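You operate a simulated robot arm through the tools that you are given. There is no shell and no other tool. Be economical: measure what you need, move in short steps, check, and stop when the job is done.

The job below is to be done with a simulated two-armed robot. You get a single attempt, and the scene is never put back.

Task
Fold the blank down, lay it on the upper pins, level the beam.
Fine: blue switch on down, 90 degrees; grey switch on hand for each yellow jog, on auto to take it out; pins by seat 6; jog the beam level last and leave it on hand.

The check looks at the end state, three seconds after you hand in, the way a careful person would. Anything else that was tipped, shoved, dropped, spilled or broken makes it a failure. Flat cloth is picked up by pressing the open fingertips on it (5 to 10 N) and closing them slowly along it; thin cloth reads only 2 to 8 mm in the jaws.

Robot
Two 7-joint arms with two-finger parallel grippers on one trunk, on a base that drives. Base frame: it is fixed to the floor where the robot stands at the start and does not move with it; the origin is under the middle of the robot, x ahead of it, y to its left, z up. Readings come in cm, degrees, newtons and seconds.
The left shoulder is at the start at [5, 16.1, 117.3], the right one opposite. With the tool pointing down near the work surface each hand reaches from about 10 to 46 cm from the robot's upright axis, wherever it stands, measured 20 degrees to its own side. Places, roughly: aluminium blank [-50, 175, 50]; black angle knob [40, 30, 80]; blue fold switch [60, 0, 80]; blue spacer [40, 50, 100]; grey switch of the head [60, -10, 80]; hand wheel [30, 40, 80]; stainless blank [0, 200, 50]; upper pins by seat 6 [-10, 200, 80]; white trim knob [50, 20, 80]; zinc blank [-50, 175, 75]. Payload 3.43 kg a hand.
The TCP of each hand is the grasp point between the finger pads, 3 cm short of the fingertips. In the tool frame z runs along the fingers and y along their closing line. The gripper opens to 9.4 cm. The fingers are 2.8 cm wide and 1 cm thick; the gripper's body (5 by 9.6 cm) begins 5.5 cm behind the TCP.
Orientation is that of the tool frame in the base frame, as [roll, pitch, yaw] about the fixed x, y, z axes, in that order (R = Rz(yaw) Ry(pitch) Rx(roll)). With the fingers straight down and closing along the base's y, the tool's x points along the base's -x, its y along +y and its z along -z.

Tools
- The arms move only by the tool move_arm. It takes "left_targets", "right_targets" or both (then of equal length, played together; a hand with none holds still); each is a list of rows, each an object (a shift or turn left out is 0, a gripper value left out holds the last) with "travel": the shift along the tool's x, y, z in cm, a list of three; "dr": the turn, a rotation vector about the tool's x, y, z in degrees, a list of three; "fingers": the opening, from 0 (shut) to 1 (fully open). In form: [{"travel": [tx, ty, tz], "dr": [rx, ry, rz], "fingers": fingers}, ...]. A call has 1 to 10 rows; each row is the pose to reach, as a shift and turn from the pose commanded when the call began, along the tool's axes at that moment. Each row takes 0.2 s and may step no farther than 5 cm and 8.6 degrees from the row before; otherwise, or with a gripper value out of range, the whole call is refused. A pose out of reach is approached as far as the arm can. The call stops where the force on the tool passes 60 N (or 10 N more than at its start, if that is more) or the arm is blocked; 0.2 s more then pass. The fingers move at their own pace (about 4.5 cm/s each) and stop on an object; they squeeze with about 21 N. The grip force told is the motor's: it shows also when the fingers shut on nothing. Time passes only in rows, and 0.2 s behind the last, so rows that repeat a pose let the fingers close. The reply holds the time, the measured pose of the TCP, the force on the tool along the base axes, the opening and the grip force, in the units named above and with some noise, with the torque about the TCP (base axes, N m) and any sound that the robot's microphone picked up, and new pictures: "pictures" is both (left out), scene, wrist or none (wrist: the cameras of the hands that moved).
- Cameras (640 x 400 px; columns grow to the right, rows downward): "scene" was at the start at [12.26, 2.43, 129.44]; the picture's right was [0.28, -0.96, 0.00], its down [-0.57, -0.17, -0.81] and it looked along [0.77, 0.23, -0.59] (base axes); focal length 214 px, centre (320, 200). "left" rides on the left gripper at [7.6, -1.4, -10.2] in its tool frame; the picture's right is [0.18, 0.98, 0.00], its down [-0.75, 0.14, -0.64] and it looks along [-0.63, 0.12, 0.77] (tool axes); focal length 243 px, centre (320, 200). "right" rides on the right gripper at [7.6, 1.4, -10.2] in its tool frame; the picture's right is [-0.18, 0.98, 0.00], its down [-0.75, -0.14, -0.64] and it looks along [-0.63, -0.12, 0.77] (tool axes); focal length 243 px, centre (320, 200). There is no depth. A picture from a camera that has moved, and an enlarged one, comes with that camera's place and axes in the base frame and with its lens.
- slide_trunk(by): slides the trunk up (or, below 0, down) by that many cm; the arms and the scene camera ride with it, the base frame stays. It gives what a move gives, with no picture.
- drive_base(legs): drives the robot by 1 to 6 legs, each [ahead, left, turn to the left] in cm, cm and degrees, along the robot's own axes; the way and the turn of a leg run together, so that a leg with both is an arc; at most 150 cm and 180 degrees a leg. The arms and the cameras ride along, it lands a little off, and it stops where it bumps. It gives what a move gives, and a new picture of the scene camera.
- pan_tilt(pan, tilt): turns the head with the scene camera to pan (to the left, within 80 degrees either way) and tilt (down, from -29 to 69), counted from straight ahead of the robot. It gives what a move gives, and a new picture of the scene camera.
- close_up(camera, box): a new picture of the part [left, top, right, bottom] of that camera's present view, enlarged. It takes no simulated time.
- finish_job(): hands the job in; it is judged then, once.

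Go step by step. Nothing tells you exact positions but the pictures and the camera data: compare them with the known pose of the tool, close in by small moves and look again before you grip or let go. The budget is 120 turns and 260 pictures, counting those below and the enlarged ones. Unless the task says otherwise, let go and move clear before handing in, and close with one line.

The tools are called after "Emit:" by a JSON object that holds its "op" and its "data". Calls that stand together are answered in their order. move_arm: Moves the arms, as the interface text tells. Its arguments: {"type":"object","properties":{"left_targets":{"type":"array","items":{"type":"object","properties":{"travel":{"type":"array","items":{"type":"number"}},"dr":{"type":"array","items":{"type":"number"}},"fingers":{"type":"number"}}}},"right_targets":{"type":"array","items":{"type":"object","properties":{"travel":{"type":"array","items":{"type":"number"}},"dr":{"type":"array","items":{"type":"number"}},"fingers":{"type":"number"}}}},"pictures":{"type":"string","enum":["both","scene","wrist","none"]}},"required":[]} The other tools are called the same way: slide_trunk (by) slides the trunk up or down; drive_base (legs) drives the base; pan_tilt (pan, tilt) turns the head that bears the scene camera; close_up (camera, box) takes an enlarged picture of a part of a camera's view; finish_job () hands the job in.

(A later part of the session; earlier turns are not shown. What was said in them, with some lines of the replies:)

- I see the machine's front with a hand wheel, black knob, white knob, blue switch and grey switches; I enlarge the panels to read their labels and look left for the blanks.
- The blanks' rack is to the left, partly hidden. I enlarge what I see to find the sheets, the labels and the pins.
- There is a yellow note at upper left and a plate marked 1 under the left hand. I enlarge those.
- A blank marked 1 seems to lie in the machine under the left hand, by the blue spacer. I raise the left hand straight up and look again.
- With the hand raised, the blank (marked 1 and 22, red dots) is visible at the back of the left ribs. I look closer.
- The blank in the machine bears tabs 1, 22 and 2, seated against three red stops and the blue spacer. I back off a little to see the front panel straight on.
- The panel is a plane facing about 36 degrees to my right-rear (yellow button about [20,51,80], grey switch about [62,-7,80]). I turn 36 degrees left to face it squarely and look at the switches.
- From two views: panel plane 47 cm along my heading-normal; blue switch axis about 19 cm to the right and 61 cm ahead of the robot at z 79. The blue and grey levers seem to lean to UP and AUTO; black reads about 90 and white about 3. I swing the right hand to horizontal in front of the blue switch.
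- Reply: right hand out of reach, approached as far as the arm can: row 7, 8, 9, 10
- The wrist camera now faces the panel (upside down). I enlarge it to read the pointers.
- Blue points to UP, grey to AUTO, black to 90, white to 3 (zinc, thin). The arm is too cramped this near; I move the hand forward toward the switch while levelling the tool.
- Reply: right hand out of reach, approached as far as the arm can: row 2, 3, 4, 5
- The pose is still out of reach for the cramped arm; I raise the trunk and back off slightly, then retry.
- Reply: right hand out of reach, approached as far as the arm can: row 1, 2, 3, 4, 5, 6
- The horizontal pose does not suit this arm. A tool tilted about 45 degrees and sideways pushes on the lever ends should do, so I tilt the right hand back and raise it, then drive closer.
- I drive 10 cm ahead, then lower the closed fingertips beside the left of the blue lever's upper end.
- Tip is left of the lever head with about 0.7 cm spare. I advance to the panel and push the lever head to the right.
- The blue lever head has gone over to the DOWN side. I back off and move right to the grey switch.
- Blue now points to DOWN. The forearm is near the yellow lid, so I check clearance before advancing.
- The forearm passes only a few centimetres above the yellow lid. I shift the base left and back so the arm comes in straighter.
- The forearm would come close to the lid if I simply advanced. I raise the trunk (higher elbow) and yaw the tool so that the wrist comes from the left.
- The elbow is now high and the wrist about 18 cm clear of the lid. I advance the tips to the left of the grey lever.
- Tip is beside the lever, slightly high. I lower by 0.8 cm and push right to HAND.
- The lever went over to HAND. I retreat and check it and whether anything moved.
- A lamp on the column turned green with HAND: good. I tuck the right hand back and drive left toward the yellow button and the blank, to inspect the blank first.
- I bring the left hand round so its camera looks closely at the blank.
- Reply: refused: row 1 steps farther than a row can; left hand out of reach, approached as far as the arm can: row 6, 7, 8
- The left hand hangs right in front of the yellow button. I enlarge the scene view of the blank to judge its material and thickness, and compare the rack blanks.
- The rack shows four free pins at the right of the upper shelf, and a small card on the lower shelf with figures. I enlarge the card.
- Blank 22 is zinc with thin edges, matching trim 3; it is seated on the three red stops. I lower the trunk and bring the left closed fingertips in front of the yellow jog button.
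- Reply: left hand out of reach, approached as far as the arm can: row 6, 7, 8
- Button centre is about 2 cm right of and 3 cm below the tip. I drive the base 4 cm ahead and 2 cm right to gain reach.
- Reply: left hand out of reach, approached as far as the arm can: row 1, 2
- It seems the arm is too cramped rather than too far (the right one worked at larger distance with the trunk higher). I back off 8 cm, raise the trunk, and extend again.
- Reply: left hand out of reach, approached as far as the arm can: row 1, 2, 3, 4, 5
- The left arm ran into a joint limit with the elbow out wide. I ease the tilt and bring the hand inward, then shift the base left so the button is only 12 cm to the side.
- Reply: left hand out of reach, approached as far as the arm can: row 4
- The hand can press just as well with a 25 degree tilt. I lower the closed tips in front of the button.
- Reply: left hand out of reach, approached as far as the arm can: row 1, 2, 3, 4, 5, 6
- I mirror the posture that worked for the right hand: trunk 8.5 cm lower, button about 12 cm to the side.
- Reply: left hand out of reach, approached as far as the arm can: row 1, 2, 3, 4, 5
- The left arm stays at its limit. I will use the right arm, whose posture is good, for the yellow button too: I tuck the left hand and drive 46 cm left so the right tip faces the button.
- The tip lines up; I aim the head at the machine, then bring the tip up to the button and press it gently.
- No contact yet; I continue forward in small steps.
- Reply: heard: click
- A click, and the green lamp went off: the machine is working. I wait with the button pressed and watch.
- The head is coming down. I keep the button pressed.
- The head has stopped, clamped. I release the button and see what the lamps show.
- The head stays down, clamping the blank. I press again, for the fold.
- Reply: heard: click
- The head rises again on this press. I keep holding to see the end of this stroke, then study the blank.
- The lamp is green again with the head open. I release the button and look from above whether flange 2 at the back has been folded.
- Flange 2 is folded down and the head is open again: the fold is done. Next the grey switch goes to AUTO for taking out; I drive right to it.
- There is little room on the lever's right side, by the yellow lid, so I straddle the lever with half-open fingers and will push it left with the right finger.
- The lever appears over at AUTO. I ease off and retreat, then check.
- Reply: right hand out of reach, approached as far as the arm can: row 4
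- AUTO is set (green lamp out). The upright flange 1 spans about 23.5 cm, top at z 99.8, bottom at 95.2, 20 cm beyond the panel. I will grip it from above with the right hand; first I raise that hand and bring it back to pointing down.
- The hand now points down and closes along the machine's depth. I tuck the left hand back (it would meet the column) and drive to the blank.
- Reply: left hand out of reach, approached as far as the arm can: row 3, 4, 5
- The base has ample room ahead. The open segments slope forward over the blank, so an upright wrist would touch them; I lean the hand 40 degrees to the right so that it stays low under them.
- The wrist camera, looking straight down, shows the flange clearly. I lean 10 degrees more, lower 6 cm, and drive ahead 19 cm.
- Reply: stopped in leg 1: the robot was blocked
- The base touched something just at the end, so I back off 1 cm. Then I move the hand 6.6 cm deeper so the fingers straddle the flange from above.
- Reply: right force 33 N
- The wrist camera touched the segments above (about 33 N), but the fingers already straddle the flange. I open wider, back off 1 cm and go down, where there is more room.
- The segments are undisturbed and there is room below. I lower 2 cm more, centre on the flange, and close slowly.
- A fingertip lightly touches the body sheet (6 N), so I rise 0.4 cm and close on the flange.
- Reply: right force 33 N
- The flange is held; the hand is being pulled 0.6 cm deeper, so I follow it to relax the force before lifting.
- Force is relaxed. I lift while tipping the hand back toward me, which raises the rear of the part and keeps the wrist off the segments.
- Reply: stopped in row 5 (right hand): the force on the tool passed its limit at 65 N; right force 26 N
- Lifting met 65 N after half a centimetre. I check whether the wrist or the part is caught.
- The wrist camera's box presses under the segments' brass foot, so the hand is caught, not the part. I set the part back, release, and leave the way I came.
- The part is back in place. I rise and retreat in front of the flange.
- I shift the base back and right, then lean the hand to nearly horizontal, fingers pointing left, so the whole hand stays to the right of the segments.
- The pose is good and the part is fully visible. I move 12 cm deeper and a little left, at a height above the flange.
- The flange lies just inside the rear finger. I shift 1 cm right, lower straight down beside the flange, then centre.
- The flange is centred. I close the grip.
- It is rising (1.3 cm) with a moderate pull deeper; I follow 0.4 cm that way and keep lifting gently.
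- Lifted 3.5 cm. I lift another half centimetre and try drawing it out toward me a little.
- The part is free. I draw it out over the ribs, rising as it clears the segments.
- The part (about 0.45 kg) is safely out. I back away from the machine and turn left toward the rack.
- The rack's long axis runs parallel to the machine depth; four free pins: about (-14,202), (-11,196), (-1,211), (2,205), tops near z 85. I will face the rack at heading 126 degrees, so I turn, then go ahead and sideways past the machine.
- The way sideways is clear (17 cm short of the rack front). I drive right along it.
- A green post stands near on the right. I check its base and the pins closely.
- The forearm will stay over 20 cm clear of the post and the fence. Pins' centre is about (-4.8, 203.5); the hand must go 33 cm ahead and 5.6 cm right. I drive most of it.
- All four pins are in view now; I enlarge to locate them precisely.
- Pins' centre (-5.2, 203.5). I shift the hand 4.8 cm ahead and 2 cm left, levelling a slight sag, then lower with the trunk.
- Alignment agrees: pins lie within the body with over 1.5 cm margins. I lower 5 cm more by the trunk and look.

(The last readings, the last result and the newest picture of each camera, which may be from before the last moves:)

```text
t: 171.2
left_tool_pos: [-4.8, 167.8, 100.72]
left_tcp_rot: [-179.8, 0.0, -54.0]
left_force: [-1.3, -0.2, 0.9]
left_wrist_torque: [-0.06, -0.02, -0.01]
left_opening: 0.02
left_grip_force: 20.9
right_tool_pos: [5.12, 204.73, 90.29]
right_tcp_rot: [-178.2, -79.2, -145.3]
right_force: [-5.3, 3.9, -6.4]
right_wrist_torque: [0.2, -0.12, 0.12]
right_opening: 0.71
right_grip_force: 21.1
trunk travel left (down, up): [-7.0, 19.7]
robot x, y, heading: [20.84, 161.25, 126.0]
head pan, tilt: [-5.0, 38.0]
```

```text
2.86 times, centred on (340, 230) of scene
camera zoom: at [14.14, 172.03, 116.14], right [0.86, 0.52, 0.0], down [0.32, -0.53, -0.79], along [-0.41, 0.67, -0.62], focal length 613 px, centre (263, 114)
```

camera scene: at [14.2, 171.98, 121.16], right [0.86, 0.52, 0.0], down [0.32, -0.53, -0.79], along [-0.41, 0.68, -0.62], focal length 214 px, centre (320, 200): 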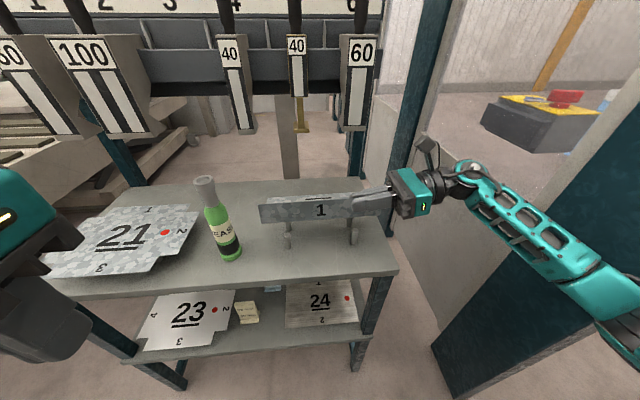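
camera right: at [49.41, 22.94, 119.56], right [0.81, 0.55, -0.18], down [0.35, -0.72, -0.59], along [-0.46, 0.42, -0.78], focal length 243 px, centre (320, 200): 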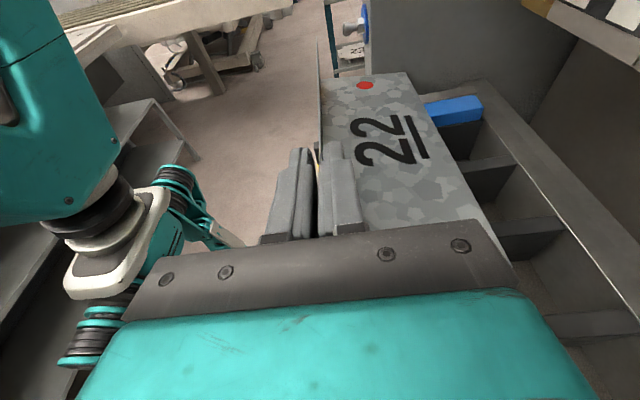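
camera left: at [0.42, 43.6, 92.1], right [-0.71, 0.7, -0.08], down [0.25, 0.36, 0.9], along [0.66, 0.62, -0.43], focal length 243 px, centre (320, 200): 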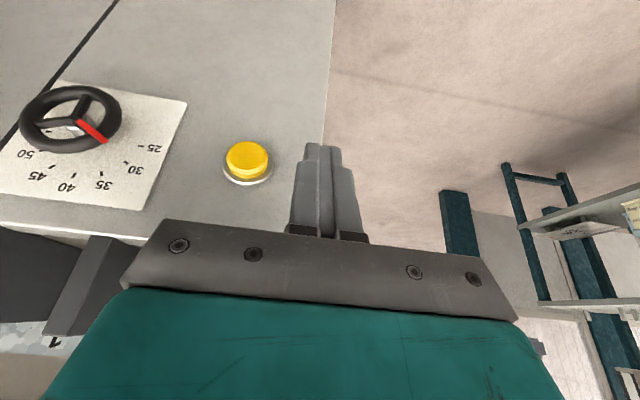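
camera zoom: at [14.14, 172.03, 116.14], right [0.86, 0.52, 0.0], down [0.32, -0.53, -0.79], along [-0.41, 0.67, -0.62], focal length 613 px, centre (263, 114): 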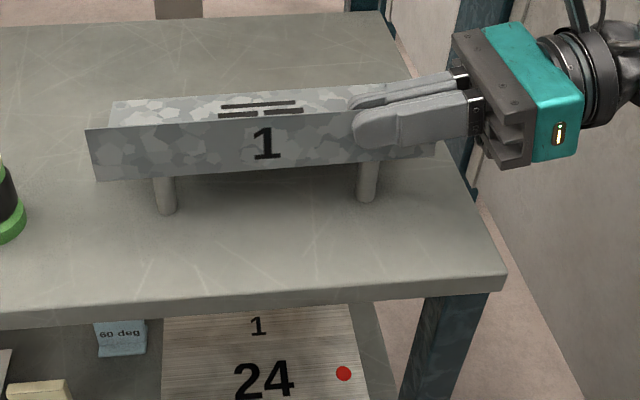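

A slight forward push (6 N) suggests the rear flange rubs the rear pins; I move 0.7 cm ahead and recheck.

Emit:
{"op": "move_arm", "data": {"right_targets": [{"travel": [0, 0.4, 0]}, {"travel": [0, 0.7, 0]}, {"travel": [0, 0.7, 0]}], "pictures": "wrist"}}

Emit:
{"op": "close_up", "data": {"camera": "scene", "box": [230, 160, 450, 300]}}

```text
t: 172.0
left_tool_pos: [-4.78, 167.57, 100.86]
left_tcp_rot: [-179.8, 0.0, -54.0]
left_force: [0.4, 0.1, -0.1]
left_wrist_torque: [-0.01, 0.01, 0.02]
left_opening: 0.0
left_grip_force: 20.6
right_tool_pos: [4.56, 205.28, 90.39]
right_tcp_rot: [-178.5, -79.3, -144.9]
right_force: [0.2, -0.1, -5.4]
right_wrist_torque: [0.05, -0.36, 0.01]
right_opening: 0.7
right_grip_force: 20.9
trunk travel left (down, up): [-7.0, 19.7]
robot x, y, heading: [21.34, 161.4, 126.0]
head pan, tilt: [-5.0, 38.0]
camera right: at [10.7, 211.59, 99.74], right [-0.56, 0.81, -0.19], down [0.71, 0.34, -0.62], along [-0.44, -0.48, -0.76], focal length 243 px, centre (320, 200)
```

right: 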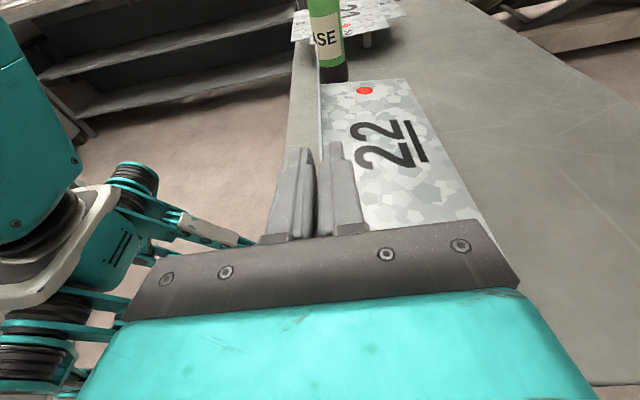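

```text
2.86 times, centred on (340, 230) of scene
camera zoom: at [14.2, 171.98, 116.16], right [0.86, 0.52, 0.0], down [0.32, -0.53, -0.79], along [-0.41, 0.68, -0.62], focal length 613 px, centre (263, 114)
```

zoom: 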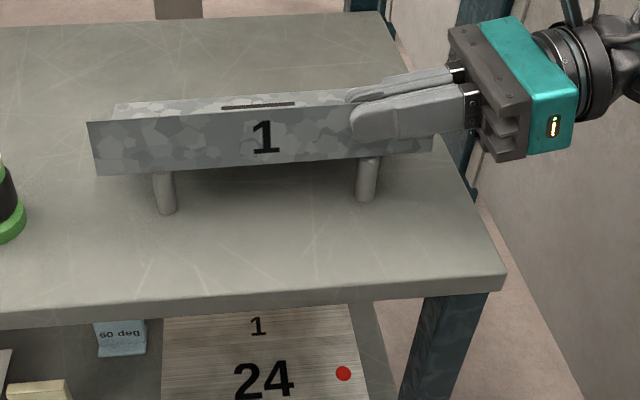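

Contact is gone. I lower gently in small steps.

Emit:
{"op": "move_arm", "data": {"right_targets": [{"travel": [-0.5, 0, 0.1]}, {"travel": [-1, 0, 0.2]}, {"travel": [-1.5, 0, 0.28]}, {"travel": [-1.5, 0, 0.28]}], "pictures": "none"}}

Emit:
{"op": "close_up", "data": {"camera": "scene", "box": [230, 160, 450, 300]}}

```text
t: 173.0
left_tool_pos: [-4.68, 167.66, 100.87]
left_tcp_rot: [-179.8, 0.2, -54.0]
left_force: [-0.3, -0.3, 0.9]
left_wrist_torque: [-0.02, 0.0, -0.01]
left_opening: 0.0
left_grip_force: 20.8
right_tool_pos: [4.64, 205.28, 89.04]
right_tcp_rot: [-178.7, -79.3, -144.7]
right_force: [1.1, 0.6, -2.0]
right_wrist_torque: [-0.03, -0.02, 0.01]
right_opening: 0.71
right_grip_force: 21.0
trunk travel left (down, up): [-7.0, 19.7]
robot x, y, heading: [20.88, 161.38, 125.7]
head pan, tilt: [-5.0, 38.0]
```

```text
2.86 times, centred on (340, 230) of scene
camera zoom: at [14.22, 171.97, 116.16], right [0.86, 0.52, 0.0], down [0.32, -0.53, -0.79], along [-0.41, 0.68, -0.62], focal length 613 px, centre (263, 114)
```

zoom: 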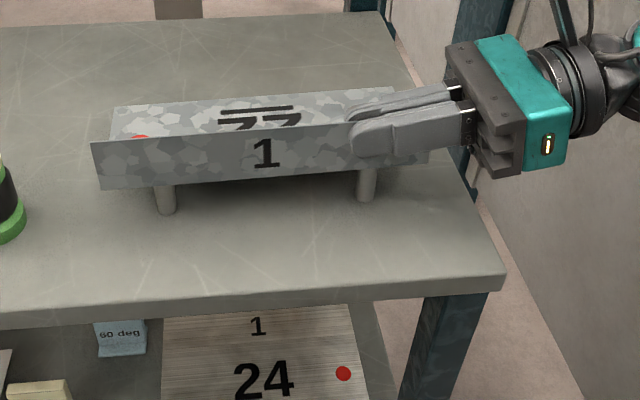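

The left end has touched the pins. I lower the right end the rest.

Emit:
{"op": "move_arm", "data": {"right_targets": [{"travel": [-0.25, 0, 0.05]}, {"travel": [-0.5, 0, 0.1]}, {"travel": [-0.5, 0, 0.1]}], "pictures": "none"}}

Emit:
{"op": "close_up", "data": {"camera": "scene", "box": [240, 180, 400, 280]}}

```text
t: 173.8
left_tool_pos: [-4.68, 167.6, 100.96]
left_tcp_rot: [-179.7, 0.1, -54.0]
left_force: [0.3, -0.5, -0.3]
left_wrist_torque: [-0.06, 0.01, 0.0]
left_opening: 0.03
left_grip_force: 20.9
right_tool_pos: [4.68, 205.18, 88.75]
right_tcp_rot: [-179.8, -79.4, -143.7]
right_force: [3.4, 0.3, 14.0]
right_wrist_torque: [0.12, -0.16, -0.12]
right_opening: 0.71
right_grip_force: 21.2
trunk travel left (down, up): [-7.0, 19.7]
robot x, y, heading: [21.49, 161.5, 125.9]
head pan, tilt: [-5.0, 38.0]
```

```text
4.00 times, centred on (320, 230) of scene
camera zoom: at [14.27, 171.88, 116.19], right [0.86, 0.52, 0.0], down [0.32, -0.53, -0.79], along [-0.41, 0.68, -0.61], focal length 858 px, centre (320, 80)
```

zoom: 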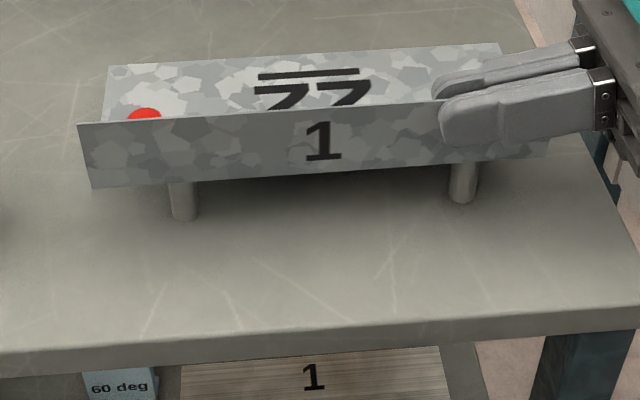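

The part rests on the pins (14 N up). I relax slightly, open, and draw the hand up and off to the right.

Emit:
{"op": "move_arm", "data": {"right_targets": [{"travel": [0.25, 0, -0.05]}, {"travel": [0.25, 0, -0.05], "fingers": 0.1}, {"travel": [0.25, 0, -0.05], "fingers": 0.25}, {"travel": [0.25, 0, -0.05], "fingers": 0.35}, {"travel": [0.25, 0, -0.05], "fingers": 0.35}], "pictures": "both"}}

```text
t: 175.0
left_tool_pos: [-4.7, 167.58, 100.77]
left_tcp_rot: [-179.8, 0.0, -54.1]
left_force: [0.3, -0.2, 0.2]
left_wrist_torque: [-0.01, -0.01, -0.02]
left_opening: 0.0
left_grip_force: 20.9
right_tool_pos: [4.73, 205.33, 88.52]
right_tcp_rot: [-178.7, -79.3, -144.7]
right_force: [-0.4, 0.4, -0.3]
right_wrist_torque: [0.02, 0.02, 0.03]
right_opening: 3.28
right_grip_force: 0.1
trunk travel left (down, up): [-7.0, 19.7]
robot x, y, heading: [21.27, 161.42, 126.1]
head pan, tilt: [-5.0, 38.0]
camera scene: at [14.22, 171.96, 116.16], right [0.86, 0.52, 0.0], down [0.32, -0.53, -0.79], along [-0.41, 0.68, -0.62], focal length 214 px, centre (320, 200)
camera right: at [10.73, 211.5, 97.94], right [-0.56, 0.81, -0.19], down [0.71, 0.34, -0.62], along [-0.44, -0.48, -0.76], focal length 243 px, centre (320, 200)
```

scene: 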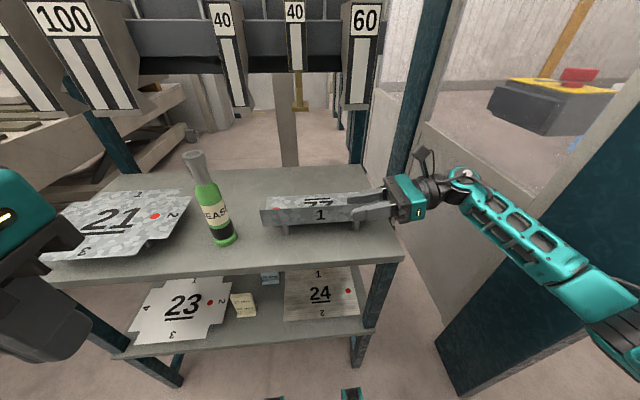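
right: 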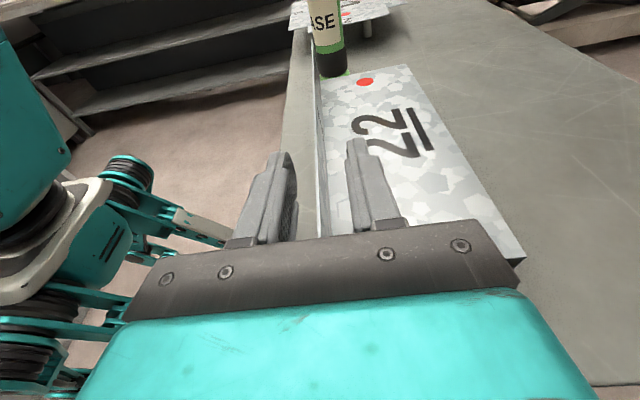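

Released and clear on both sides. I lift the hand straight up, then back away.

Emit:
{"op": "move_arm", "data": {"right_targets": [{"travel": [1.5, 0, -0.3]}, {"travel": [4, 0, -0.8]}, {"travel": [7, 0, -1.4]}, {"travel": [9, -3, -1.8]}, {"travel": [9, -7, -1.8]}, {"travel": [9, -11, -1.8]}], "pictures": "scene"}}

Emit:
{"op": "close_up", "data": {"camera": "scene", "box": [180, 150, 420, 300]}}

```text
t: 176.4
left_tool_pos: [-4.71, 167.52, 100.76]
left_tcp_rot: [-179.8, 0.1, -54.0]
left_force: [0.8, 0.1, -0.1]
left_wrist_torque: [0.0, -0.02, -0.02]
left_opening: 0.0
left_grip_force: 21.3
right_tool_pos: [11.3, 196.39, 98.13]
right_tcp_rot: [-178.6, -79.3, -144.9]
right_force: [-0.4, 0.3, -0.6]
right_wrist_torque: [-0.01, 0.02, 0.02]
right_opening: 3.31
right_grip_force: 0.2
trunk travel left (down, up): [-7.0, 19.7]
robot x, y, heading: [21.2, 160.94, 126.2]
head pan, tilt: [-5.0, 38.0]
camera scene: at [14.23, 171.94, 116.17], right [0.86, 0.52, 0.0], down [0.32, -0.53, -0.79], along [-0.41, 0.68, -0.62], focal length 214 px, centre (320, 200)
```

scene: 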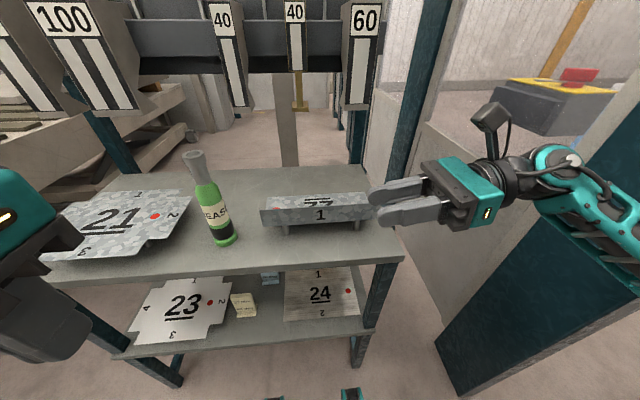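

```text
2.67 times, centred on (300, 225) of scene
camera zoom: at [14.23, 171.94, 116.17], right [0.86, 0.52, 0.0], down [0.32, -0.53, -0.79], along [-0.41, 0.68, -0.62], focal length 572 px, centre (373, 133)
```

zoom: 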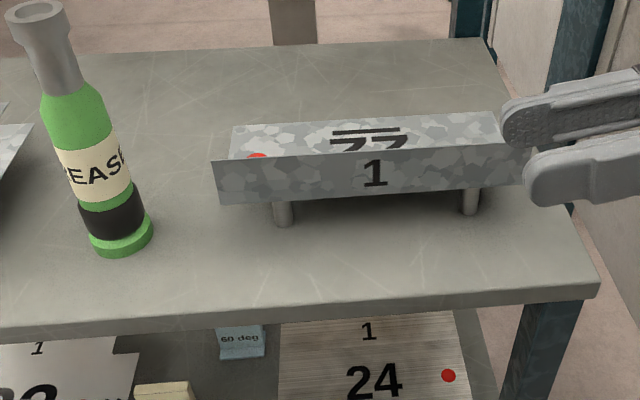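

The part sits on the four upper pins by seat 6. Now back to the machine: I reverse the route, raise the trunk, and turn the right hand back to pointing down.

Emit:
{"op": "drive_base", "data": {"legs": [[-31, 0, 0], [0, 129, 0], [-60, 0, 0], [0, 0, -90], [0, -30.5, 0]]}}

Emit:
{"op": "slide_trunk", "data": {"by": 19.5}}

Emit:
{"op": "move_arm", "data": {"right_targets": [{"dr": [0, -8, 0], "fingers": 0}, {"dr": [0, -16, 0]}, {"dr": [0, -24, 0]}, {"dr": [0, -32, 0]}, {"dr": [0, -40, 0]}, {"dr": [0, -48, 0]}, {"dr": [0, -56, 0]}, {"dr": [0, -64, 0]}, {"dr": [0, -72, 0]}, {"dr": [0, -79.3, 0]}], "pictures": "none"}}

Emit:
{"op": "move_arm", "data": {"right_targets": [{"travel": [-1.2, 0.5, 0], "dr": [0, 0, -8.6]}, {"travel": [-2.4, 1, 0], "dr": [0, 0, -17.2]}, {"travel": [-3.6, 1.5, 0], "dr": [0, 0, -25.8]}, {"travel": [-4.8, 2, 0], "dr": [0, 0, -34.4]}, {"travel": [-6, 2.5, 0], "dr": [0, 0, -43]}, {"travel": [-7.2, 3, 0], "dr": [0, 0, -51.6]}, {"travel": [-8.4, 3.5, 0], "dr": [0, 0, -60.2]}, {"travel": [-9.6, 4, 0], "dr": [0, 0, -68.8]}, {"travel": [-10.8, 4.5, 0], "dr": [0, 0, -77.4]}, {"travel": [-12, 5, 0], "dr": [0, 0, -86]}], "pictures": "none"}}

```text
t: 199.3
left_tool_pos: [-7.11, 12.58, 100.79]
left_tcp_rot: [-179.8, 0.1, -144.6]
left_force: [0.0, -0.1, 0.0]
left_wrist_torque: [0.01, -0.02, 0.01]
left_opening: 0.02
left_grip_force: 21.2
right_tool_pos: [21.43, -3.7, 98.19]
right_tcp_rot: [-178.6, -79.1, 124.6]
right_force: [-0.4, -0.8, 0.1]
right_wrist_torque: [0.0, 0.0, 0.02]
right_opening: 3.29
right_grip_force: 0.0
trunk travel left (down, up): [-7.0, 19.7]
robot x, y, heading: [-13.7, -13.1, 35.3]
head pan, tilt: [-5.0, 38.0]
camera scene: at [-3.12, -6.53, 116.16], right [0.51, -0.86, 0.0], down [-0.53, -0.31, -0.79], along [0.68, 0.4, -0.62], focal length 214 px, centre (320, 200)
```

scene: 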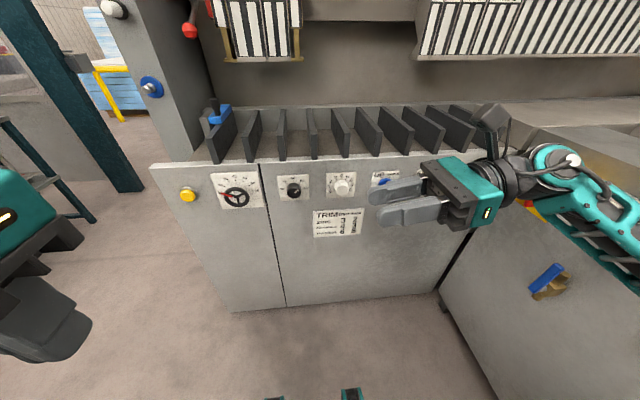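

```text
t: 201.5
left_tool_pos: [-7.22, 12.63, 120.29]
left_tcp_rot: [-179.7, 0.3, -144.6]
left_force: [0.6, -0.5, -0.3]
left_wrist_torque: [-0.01, 0.02, 0.01]
left_opening: 0.0
left_grip_force: 21.1
right_tool_pos: [21.3, -3.69, 117.66]
right_tcp_rot: [-178.6, -79.2, 124.6]
right_force: [-0.3, 0.1, 0.5]
right_wrist_torque: [0.01, 0.0, 0.03]
right_opening: 3.31
right_grip_force: 0.1
trunk travel left (down, up): [-26.5, 0.2]
robot x, y, heading: [-13.93, -13.25, 35.3]
head pan, tilt: [-5.0, 38.0]
```

```text
t: 203.7
left_tool_pos: [-7.16, 12.63, 120.33]
left_tcp_rot: [-179.8, 0.1, -144.5]
left_force: [-0.9, -0.3, 0.1]
left_wrist_torque: [0.02, 0.02, 0.03]
left_opening: 0.0
left_grip_force: 21.0
right_tool_pos: [21.25, -3.88, 117.63]
right_tcp_rot: [-179.8, 0.2, 126.0]
right_force: [-0.6, 0.6, 0.0]
right_wrist_torque: [-0.01, 0.03, 0.0]
right_opening: 0.0
right_grip_force: 21.3
trunk travel left (down, up): [-26.5, 0.2]
robot x, y, heading: [-13.55, -13.16, 35.3]
head pan, tilt: [-5.0, 38.0]
```

```text
t: 205.9
left_tool_pos: [-7.13, 12.56, 120.32]
left_tcp_rot: [-179.8, 0.1, -144.6]
left_force: [0.3, 1.3, 0.9]
left_wrist_torque: [-0.01, -0.01, 0.02]
left_opening: 0.03
left_grip_force: 20.8
right_tool_pos: [32.47, -10.45, 117.61]
right_tcp_rot: [-180.0, -0.2, -148.1]
right_force: [0.4, 0.1, -0.1]
right_wrist_torque: [0.01, 0.01, 0.0]
right_opening: 0.0
right_grip_force: 20.9
trunk travel left (down, up): [-26.5, 0.2]
robot x, y, heading: [-14.07, -13.14, 35.5]
head pan, tilt: [-5.0, 38.0]
```

The base is back before the switches. I set the right hand to the earlier pushing pose (tilted and yawed).

Emit:
{"op": "move_arm", "data": {"right_targets": [{"travel": [-2, -2.5, 2], "dr": [0, 0, -3]}, {"travel": [-4, -5, 4], "dr": [0, 0, -3]}], "pictures": "none"}}

Emit:
{"op": "move_arm", "data": {"right_targets": [{"travel": [-1, -1.5, 2], "dr": [0, -8.3, 0]}, {"travel": [-2, -3, 4], "dr": [0, -16.6, 0]}, {"travel": [-3, -4, 6], "dr": [0, -24.9, 0]}, {"travel": [-4, -5, 8], "dr": [0, -33.2, 0]}, {"travel": [-5, -6, 10], "dr": [0, -41.5, 0]}], "pictures": "none"}}

Emit:
{"op": "move_arm", "data": {"right_targets": [{"dr": [4.8, 0, -4.8]}, {"dr": [9.5, 0, -9.5]}, {"dr": [14.3, 0, -14.3]}, {"dr": [19, 0, -19]}, {"dr": [19, 0, -19]}], "pictures": "wrist"}}

```text
t: 206.5
left_tool_pos: [-7.27, 12.68, 120.39]
left_tcp_rot: [-179.8, 0.1, -144.7]
left_force: [-0.6, 0.5, 0.2]
left_wrist_torque: [-0.03, -0.02, 0.02]
left_opening: 0.0
left_grip_force: 20.7
right_tool_pos: [38.38, -12.45, 113.76]
right_tcp_rot: [-179.9, -0.3, -145.0]
right_force: [-0.5, 0.6, -0.1]
right_wrist_torque: [-0.03, 0.04, 0.02]
right_opening: 0.03
right_grip_force: 20.9
trunk travel left (down, up): [-26.5, 0.2]
robot x, y, heading: [-13.75, -13.26, 35.3]
head pan, tilt: [-5.0, 38.0]
```

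```text
t: 207.7
left_tool_pos: [-7.21, 12.55, 120.3]
left_tcp_rot: [-180.0, 0.1, -144.6]
left_force: [0.4, 0.6, 0.0]
left_wrist_torque: [0.01, 0.05, -0.01]
left_opening: 0.0
left_grip_force: 20.9
right_tool_pos: [45.99, -14.63, 103.48]
right_tcp_rot: [-179.9, 41.4, -144.9]
right_force: [0.0, 0.6, 0.8]
right_wrist_torque: [0.01, -0.03, 0.0]
right_opening: 0.0
right_grip_force: 20.7
trunk travel left (down, up): [-26.5, 0.2]
robot x, y, heading: [-14.02, -12.89, 35.6]
head pan, tilt: [-5.0, 38.0]
```

```text
t: 208.9
left_tool_pos: [-7.31, 12.54, 120.4]
left_tcp_rot: [-179.9, 0.1, -144.7]
left_force: [-0.3, 0.3, 0.5]
left_wrist_torque: [0.03, 0.02, -0.01]
left_opening: 0.01
left_grip_force: 21.2
right_tool_pos: [45.97, -14.75, 103.67]
right_tcp_rot: [-146.1, 35.5, -121.8]
right_force: [0.3, 0.1, -1.4]
right_wrist_torque: [0.01, 0.01, -0.01]
right_opening: 0.0
right_grip_force: 20.9
trunk travel left (down, up): [-26.5, 0.2]
robot x, y, heading: [-14.05, -13.28, 35.4]
head pan, tilt: [-5.0, 38.0]
camera right: at [34.47, -20.14, 105.4], right [-0.45, 0.83, -0.34], down [-0.07, 0.35, 0.94], along [0.89, 0.44, -0.1], focal length 243 px, centre (320, 200)
```

right: 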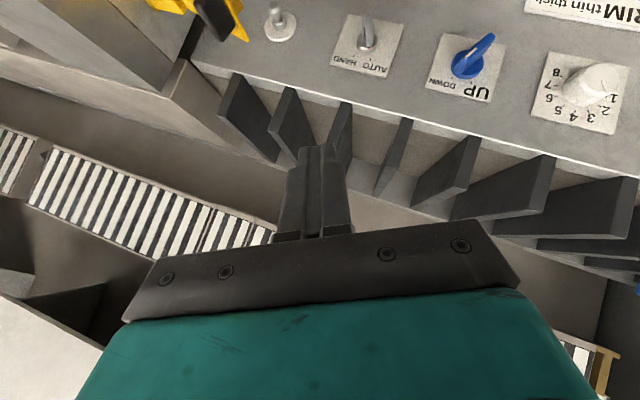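

I bring the tip to the left of the grey lever as before.

Emit:
{"op": "move_arm", "data": {"right_targets": [{"travel": [1.2, 1.7, 3.1]}, {"travel": [2.4, 3.5, 6.1]}, {"travel": [3.6, 5.2, 9.2]}, {"travel": [4.8, 6.9, 12.2]}, {"travel": [6.05, 8.65, 15.3]}, {"travel": [4.6, 9.3, 18.3]}, {"travel": [3.2, 9.9, 21.3]}, {"travel": [1.74, 10.58, 24.3]}, {"travel": [1.74, 10.58, 24.3]}], "pictures": "wrist"}}

```text
t: 210.9
left_tool_pos: [-7.27, 12.51, 120.29]
left_tcp_rot: [-179.8, 0.1, -144.7]
left_force: [-0.4, 0.5, 0.1]
left_wrist_torque: [0.04, -0.01, 0.02]
left_opening: 0.0
left_grip_force: 20.5
right_tool_pos: [57.35, -5.65, 81.6]
right_tcp_rot: [-146.3, 35.7, -121.9]
right_force: [0.4, 0.4, 0.1]
right_wrist_torque: [0.0, 0.02, -0.01]
right_opening: 0.0
right_grip_force: 20.8
trunk travel left (down, up): [-26.5, 0.2]
robot x, y, heading: [-13.59, -13.37, 35.3]
head pan, tilt: [-5.0, 38.0]
camera right: at [45.79, -11.14, 83.37], right [-0.45, 0.83, -0.34], down [-0.07, 0.34, 0.94], along [0.89, 0.44, -0.1], focal length 243 px, centre (320, 200)
```

right: 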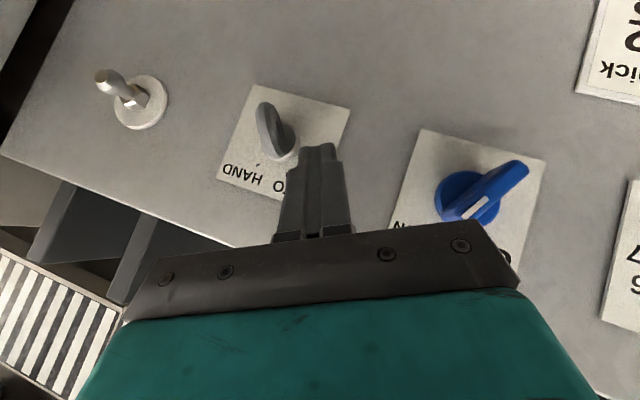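

Same relation as the first time. I push to HAND and retreat.

Emit:
{"op": "move_arm", "data": {"right_targets": [{"travel": [0.21, -0.63, 0.24]}, {"travel": [0.42, -1.25, 0.47]}, {"travel": [0.6, -1.76, 0.67]}, {"travel": [0.75, -2.21, 0.84]}, {"travel": [0.9, -2.65, 0.99]}, {"travel": [0.9, -2.65, 0.99]}, {"travel": [0.9, -1.8, 0]}, {"travel": [1.2, -1.4, -4]}, {"travel": [1.4, -1.4, -8.5]}], "pictures": "wrist"}}

Emit:
{"op": "pan_tilt", "data": {"pan": 15, "tilt": 30}}

```text
t: 212.9
left_tool_pos: [-7.19, 12.63, 120.31]
left_tcp_rot: [-179.9, 0.0, -144.7]
left_force: [-1.3, 0.1, -0.5]
left_wrist_torque: [0.02, -0.04, 0.0]
left_opening: 0.0
left_grip_force: 21.2
right_tool_pos: [51.02, -8.46, 87.04]
right_tcp_rot: [-146.1, 35.7, -121.8]
right_force: [-0.2, -0.5, -0.4]
right_wrist_torque: [0.0, -0.03, 0.0]
right_opening: 0.0
right_grip_force: 21.4
trunk travel left (down, up): [-26.5, 0.2]
robot x, y, heading: [-14.04, -13.18, 35.4]
head pan, tilt: [-5.0, 38.0]
camera right: at [39.57, -13.92, 88.74], right [-0.45, 0.83, -0.34], down [-0.07, 0.34, 0.94], along [0.89, 0.44, -0.1], focal length 243 px, centre (320, 200)
```

right: 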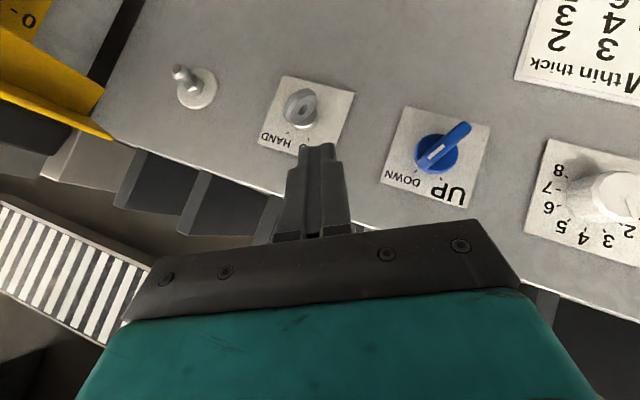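

```text
t: 213.7
left_tool_pos: [-7.22, 12.69, 120.33]
left_tcp_rot: [-179.7, 0.1, -144.7]
left_force: [-0.2, -0.3, 0.3]
left_wrist_torque: [0.0, -0.03, 0.01]
left_opening: 0.0
left_grip_force: 21.2
right_tool_pos: [51.17, -8.55, 86.96]
right_tcp_rot: [-146.2, 35.5, -121.9]
right_force: [-0.8, 0.4, -0.8]
right_wrist_torque: [0.01, -0.03, -0.01]
right_opening: 0.0
right_grip_force: 21.3
trunk travel left (down, up): [-26.5, 0.2]
robot x, y, heading: [-14.0, -13.05, 35.5]
head pan, tilt: [15.0, 30.0]
camera scene: at [-4.8, -3.93, 136.89], right [0.77, -0.64, 0.0], down [-0.32, -0.39, -0.87], along [0.55, 0.67, -0.5], focal length 214 px, centre (320, 200)
```

scene: 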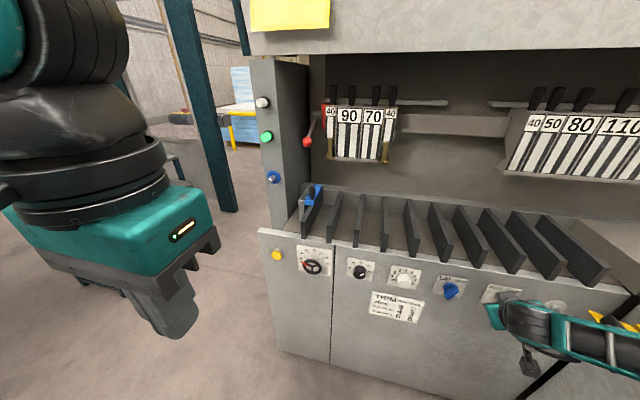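

HAND is set and the lamp is green. I look at the beam behind the ribs.

Emit:
{"op": "close_up", "data": {"camera": "scene", "box": [280, 160, 480, 260]}}

```text
3.20 times, centred on (380, 210) of scene
camera zoom: at [-4.8, -3.93, 136.89], right [0.77, -0.64, 0.0], down [-0.32, -0.39, -0.87], along [0.55, 0.67, -0.5], focal length 686 px, centre (128, 168)
```

zoom: 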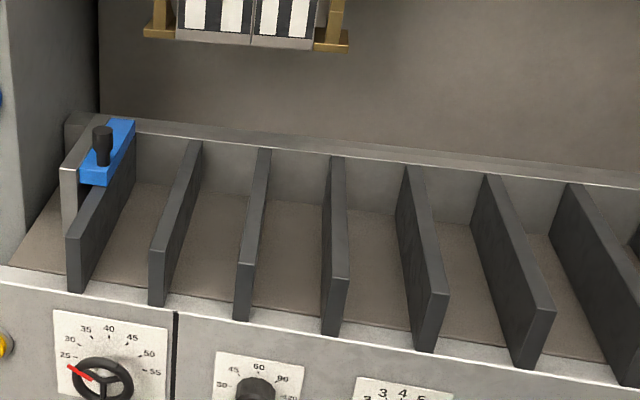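

The rear beam strip is out of sight, i.e. still folded down. I drive left to the yellow button for the levelling jog.

Emit:
{"op": "drive_base", "data": {"legs": [[-3.3, 0, 0], [0, 69, 0.5]]}}

Emit:
{"op": "pan_tilt", "data": {"pan": -28, "tilt": 30}}

```text
t: 220.6
left_tool_pos: [-50.29, 66.63, 120.3]
left_tcp_rot: [-179.8, 0.0, -144.0]
left_force: [-0.2, -0.1, 0.5]
left_wrist_torque: [0.01, 0.0, 0.0]
left_opening: 0.0
left_grip_force: 21.4
right_tool_pos: [8.18, 46.21, 87.03]
right_tcp_rot: [-146.1, 35.6, -121.2]
right_force: [-0.3, 0.7, -0.5]
right_wrist_torque: [-0.01, -0.04, 0.01]
right_opening: 0.01
right_grip_force: 20.4
trunk travel left (down, up): [-26.5, 0.2]
robot x, y, heading: [-56.78, 40.56, 36.1]
head pan, tilt: [15.0, 30.0]
camera scene: at [-47.74, 50.09, 136.9], right [0.78, -0.63, 0.0], down [-0.31, -0.39, -0.87], along [0.54, 0.67, -0.5], focal length 214 px, centre (320, 200)
```

scene: 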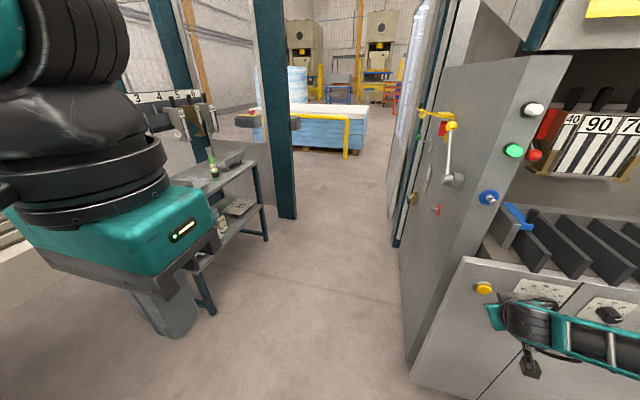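

```text
t: 221.7
left_tool_pos: [-50.37, 66.67, 120.35]
left_tcp_rot: [-179.9, 0.0, -143.9]
left_force: [0.0, 0.2, 0.2]
left_wrist_torque: [-0.02, 0.0, 0.0]
left_opening: 0.0
left_grip_force: 21.1
right_tool_pos: [8.1, 46.23, 86.94]
right_tcp_rot: [-146.3, 35.7, -121.3]
right_force: [1.0, 1.1, 0.8]
right_wrist_torque: [-0.01, -0.03, -0.03]
right_opening: 0.02
right_grip_force: 20.5
trunk travel left (down, up): [-26.5, 0.2]
robot x, y, heading: [-56.8, 40.76, 36.1]
head pan, tilt: [-28.0, 30.0]
camera scene: at [-44.46, 44.32, 136.9], right [0.14, -0.99, 0.0], down [-0.49, -0.07, -0.87], along [0.86, 0.12, -0.5], focal length 214 px, centre (320, 200)
```

scene: 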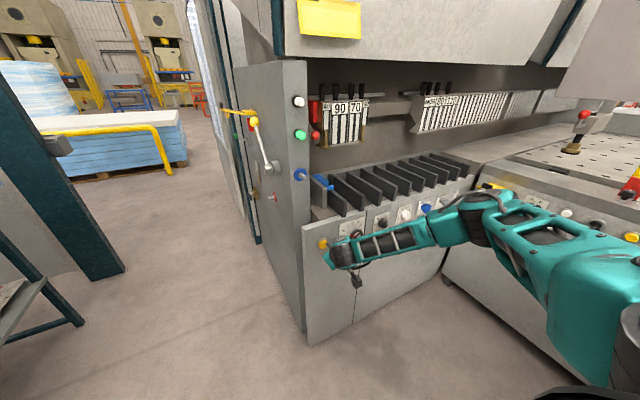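

I approach and press the button, then look while holding.

Emit:
{"op": "move_arm", "data": {"right_targets": [{"travel": [-1, 0.5, 3.3]}, {"travel": [-1.9, 1, 6.5]}, {"travel": [-2.74, 1.41, 9.78]}, {"travel": [-3.6, 1.41, 10.5]}, {"travel": [-4.2, 1.41, 11]}, {"travel": [-4.5, 1.41, 11.25]}, {"travel": [-4.5, 1.41, 11.25]}, {"travel": [-4.5, 1.41, 11.25]}], "pictures": "scene"}}

Emit:
{"op": "close_up", "data": {"camera": "scene", "box": [280, 70, 480, 230]}}

```text
t: 223.5
left_tool_pos: [-50.31, 66.53, 120.32]
left_tcp_rot: [-179.9, 0.1, -144.1]
left_force: [-0.8, -0.4, 0.7]
left_wrist_torque: [-0.01, -0.01, -0.04]
left_opening: 0.03
left_grip_force: 20.9
right_tool_pos: [17.39, 51.53, 81.46]
right_tcp_rot: [-146.2, 35.6, -121.3]
right_force: [-7.8, -8.2, -0.7]
right_wrist_torque: [-0.12, 0.12, -0.14]
right_opening: 0.02
right_grip_force: 21.2
trunk travel left (down, up): [-26.5, 0.2]
robot x, y, heading: [-56.59, 40.73, 36.2]
head pan, tilt: [-28.0, 30.0]
heard: click
camera scene: at [-44.53, 44.24, 136.9], right [0.14, -0.99, 0.0], down [-0.49, -0.07, -0.87], along [0.86, 0.12, -0.5], focal length 214 px, centre (320, 200)
```

scene: 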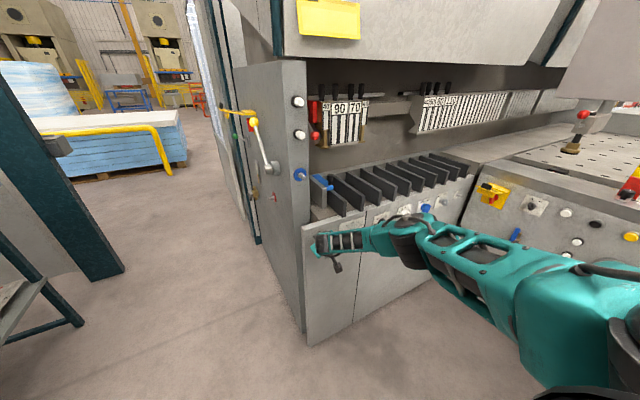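

```text
2.50 times, centred on (380, 150) of scene
camera zoom: at [-44.53, 44.24, 136.9], right [0.14, -0.99, 0.0], down [-0.49, -0.07, -0.87], along [0.86, 0.12, -0.5], focal length 536 px, centre (170, 325)
```

zoom: 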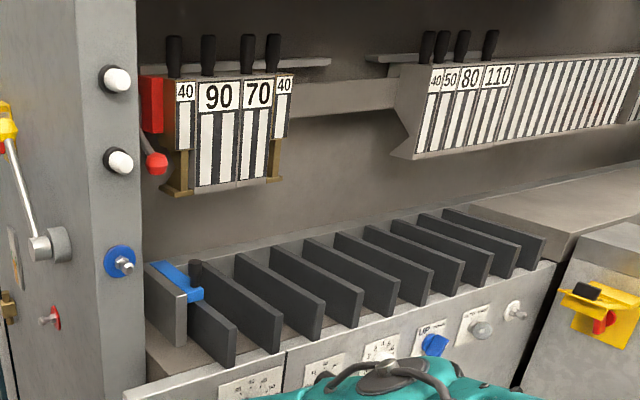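

A click, and the lamp is out: something moves. I keep holding and watch.

Emit:
{"op": "move_arm", "data": {"right_targets": [{"travel": [0, 0, 0]}, {"travel": [0, 0, 0]}, {"travel": [0, 0, 0]}, {"travel": [0, 0, 0]}, {"travel": [0, 0, 0]}, {"travel": [0, 0, 0]}, {"travel": [0, 0, 0]}, {"travel": [0, 0, 0]}, {"travel": [0, 0, 0]}, {"travel": [0, 0, 0]}], "pictures": "none"}}

Emit:
{"op": "close_up", "data": {"camera": "scene", "box": [280, 70, 480, 230]}}

Emit:
{"op": "move_arm", "data": {"right_targets": [{"travel": [0, 0, 0]}, {"travel": [0, 0, 0]}, {"travel": [0, 0, 0]}, {"travel": [0, 0, 0]}, {"travel": [0, 0, 0]}, {"travel": [0, 0, 0]}, {"travel": [0, 0, 0]}, {"travel": [0, 0, 0]}, {"travel": [0, 0, 0]}, {"travel": [0, 0, 0]}], "pictures": "none"}}

Emit:
{"op": "close_up", "data": {"camera": "scene", "box": [280, 70, 480, 230]}}

```text
t: 225.7
left_tool_pos: [-50.57, 66.6, 120.32]
left_tcp_rot: [-179.7, 0.1, -144.1]
left_force: [0.2, 0.3, -0.4]
left_wrist_torque: [-0.01, -0.01, 0.0]
left_opening: 0.0
left_grip_force: 20.6
right_tool_pos: [17.28, 51.76, 81.63]
right_tcp_rot: [-146.3, 35.6, -121.1]
right_force: [-6.2, 4.0, 7.6]
right_wrist_torque: [0.12, -0.12, 0.13]
right_opening: 0.02
right_grip_force: 21.4
trunk travel left (down, up): [-26.5, 0.2]
robot x, y, heading: [-56.32, 40.83, 35.9]
head pan, tilt: [-28.0, 30.0]
```

```text
2.50 times, centred on (380, 150) of scene
camera zoom: at [-44.63, 44.34, 136.92], right [0.14, -0.99, 0.0], down [-0.49, -0.07, -0.87], along [0.86, 0.12, -0.5], focal length 536 px, centre (170, 325)
```

zoom: 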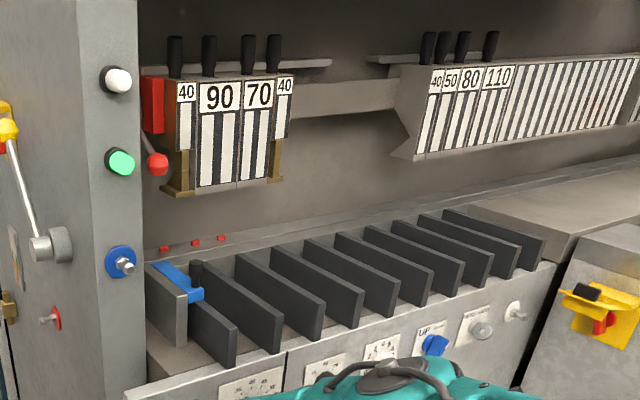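

```text
t: 227.9
left_tool_pos: [-50.4, 66.59, 120.23]
left_tcp_rot: [-179.8, 0.0, -144.0]
left_force: [0.4, -0.2, 0.3]
left_wrist_torque: [-0.01, 0.01, -0.04]
left_opening: 0.0
left_grip_force: 20.6
right_tool_pos: [17.5, 51.58, 81.66]
right_tcp_rot: [-146.1, 35.6, -121.2]
right_force: [-7.2, 0.4, 4.1]
right_wrist_torque: [0.06, -0.02, 0.07]
right_opening: 0.0
right_grip_force: 21.2
trunk travel left (down, up): [-26.5, 0.2]
robot x, y, heading: [-56.3, 40.53, 36.0]
head pan, tilt: [-28.0, 30.0]
```

```text
2.50 times, centred on (380, 150) of scene
camera zoom: at [-44.57, 44.3, 136.91], right [0.14, -0.99, 0.0], down [-0.49, -0.07, -0.87], along [0.86, 0.12, -0.5], focal length 536 px, centre (170, 325)
```

zoom: 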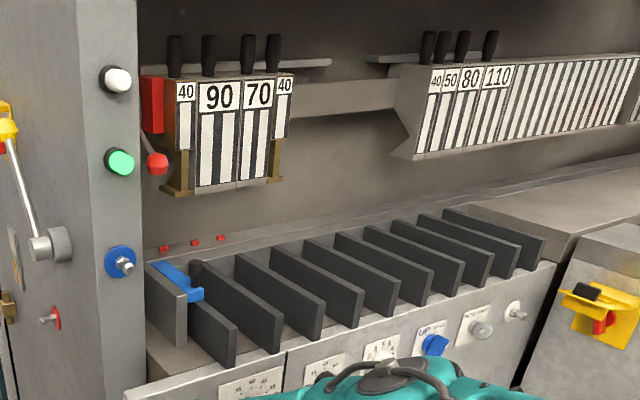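

The beam is level again: the rear strip and red stops reappear, the head is up and the lamp is green. I release the button and move clear.

Emit:
{"op": "move_arm", "data": {"right_targets": [{"travel": [1.5, 0, -1.32]}, {"travel": [4.2, 0, -4]}, {"travel": [4.2, 0, -8]}, {"travel": [4.2, 0, -11]}, {"travel": [4.2, 0, -11]}], "pictures": "none"}}

Emit:
{"op": "drive_base", "data": {"legs": [[-10, 0, 0]]}}

Emit:
{"op": "close_up", "data": {"camera": "scene", "box": [270, 60, 500, 260]}}

Emit:
{"op": "pan_tilt", "data": {"pan": 55, "tilt": 20}}

```text
t: 229.1
left_tool_pos: [-50.41, 66.75, 120.24]
left_tcp_rot: [-179.8, 0.0, -144.1]
left_force: [-0.2, 0.0, 0.2]
left_wrist_torque: [-0.01, 0.0, 0.0]
left_opening: 0.0
left_grip_force: 20.7
right_tool_pos: [7.74, 47.25, 86.16]
right_tcp_rot: [-146.2, 35.7, -121.3]
right_force: [-0.7, 0.7, -0.3]
right_wrist_torque: [-0.02, -0.01, 0.0]
right_opening: 0.0
right_grip_force: 21.2
trunk travel left (down, up): [-26.5, 0.2]
robot x, y, heading: [-56.64, 40.71, 35.9]
head pan, tilt: [-28.0, 30.0]
```

```text
t: 230.3
left_tool_pos: [-58.65, 60.6, 120.31]
left_tcp_rot: [-179.7, 0.1, -144.0]
left_force: [-0.2, -0.6, -0.1]
left_wrist_torque: [-0.01, -0.02, 0.02]
left_opening: 0.02
left_grip_force: 20.9
right_tool_pos: [-0.51, 41.17, 86.3]
right_tcp_rot: [-146.2, 35.7, -121.2]
right_force: [-0.8, -1.3, 0.5]
right_wrist_torque: [0.01, -0.01, -0.02]
right_opening: 0.01
right_grip_force: 20.7
trunk travel left (down, up): [-26.5, 0.2]
robot x, y, heading: [-64.98, 34.7, 36.1]
head pan, tilt: [-28.0, 30.0]
camera scene: at [-52.81, 38.24, 136.91], right [0.14, -0.99, 0.0], down [-0.49, -0.07, -0.87], along [0.86, 0.12, -0.5], focal length 214 px, centre (320, 200)
```

scene: 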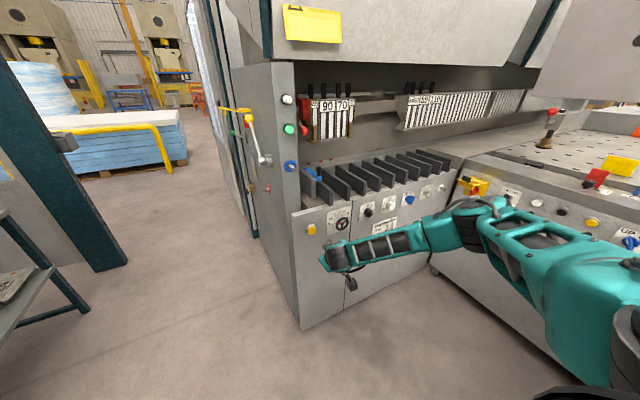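

```text
2.00 times, centred on (385, 160) of scene
camera zoom: at [-52.81, 38.24, 136.91], right [0.14, -0.99, 0.0], down [-0.49, -0.07, -0.87], along [0.86, 0.12, -0.5], focal length 429 px, centre (190, 280)
```

zoom: 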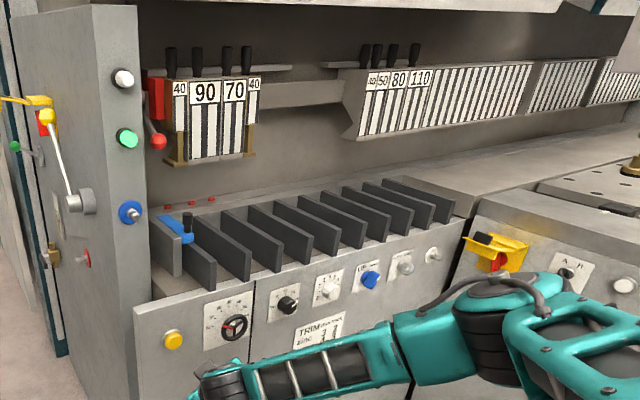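

```text
t: 231.8
left_tool_pos: [-58.6, 60.6, 120.4]
left_tcp_rot: [-179.7, 0.0, -144.0]
left_force: [-0.2, -0.4, 0.4]
left_wrist_torque: [0.03, -0.04, 0.02]
left_opening: 0.0
left_grip_force: 21.7
right_tool_pos: [-0.4, 41.42, 86.23]
right_tcp_rot: [-146.2, 35.7, -121.2]
right_force: [-0.3, 0.6, 0.6]
right_wrist_torque: [-0.03, 0.01, 0.03]
right_opening: 0.0
right_grip_force: 21.1
trunk travel left (down, up): [-26.5, 0.2]
robot x, y, heading: [-65.13, 34.63, 36.0]
head pan, tilt: [55.0, 20.0]
camera scene: at [-61.83, 46.36, 138.5], right [1.0, 0.02, 0.0], down [0.01, -0.34, -0.94], along [-0.02, 0.94, -0.34], focal length 214 px, centre (320, 200)
```

scene: 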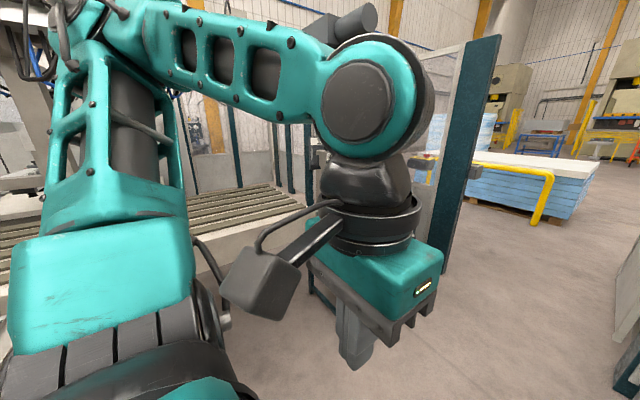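

The machine shows beam level, head open, HAND with green lamp, and the hands are clear; the folded part lies on its pins. I hand in.

Emit:
{"op": "finish_job", "data": {}}

```text
The job is handed in.
```

I folded blank 22 down at 90 degrees, laid it on the four upper pins by seat 6, and jogged the beam level with the grey switch left on HAND. The first time I reached for the blank, the wrist touched the segments hanging above it; in the pictures they stayed in place.
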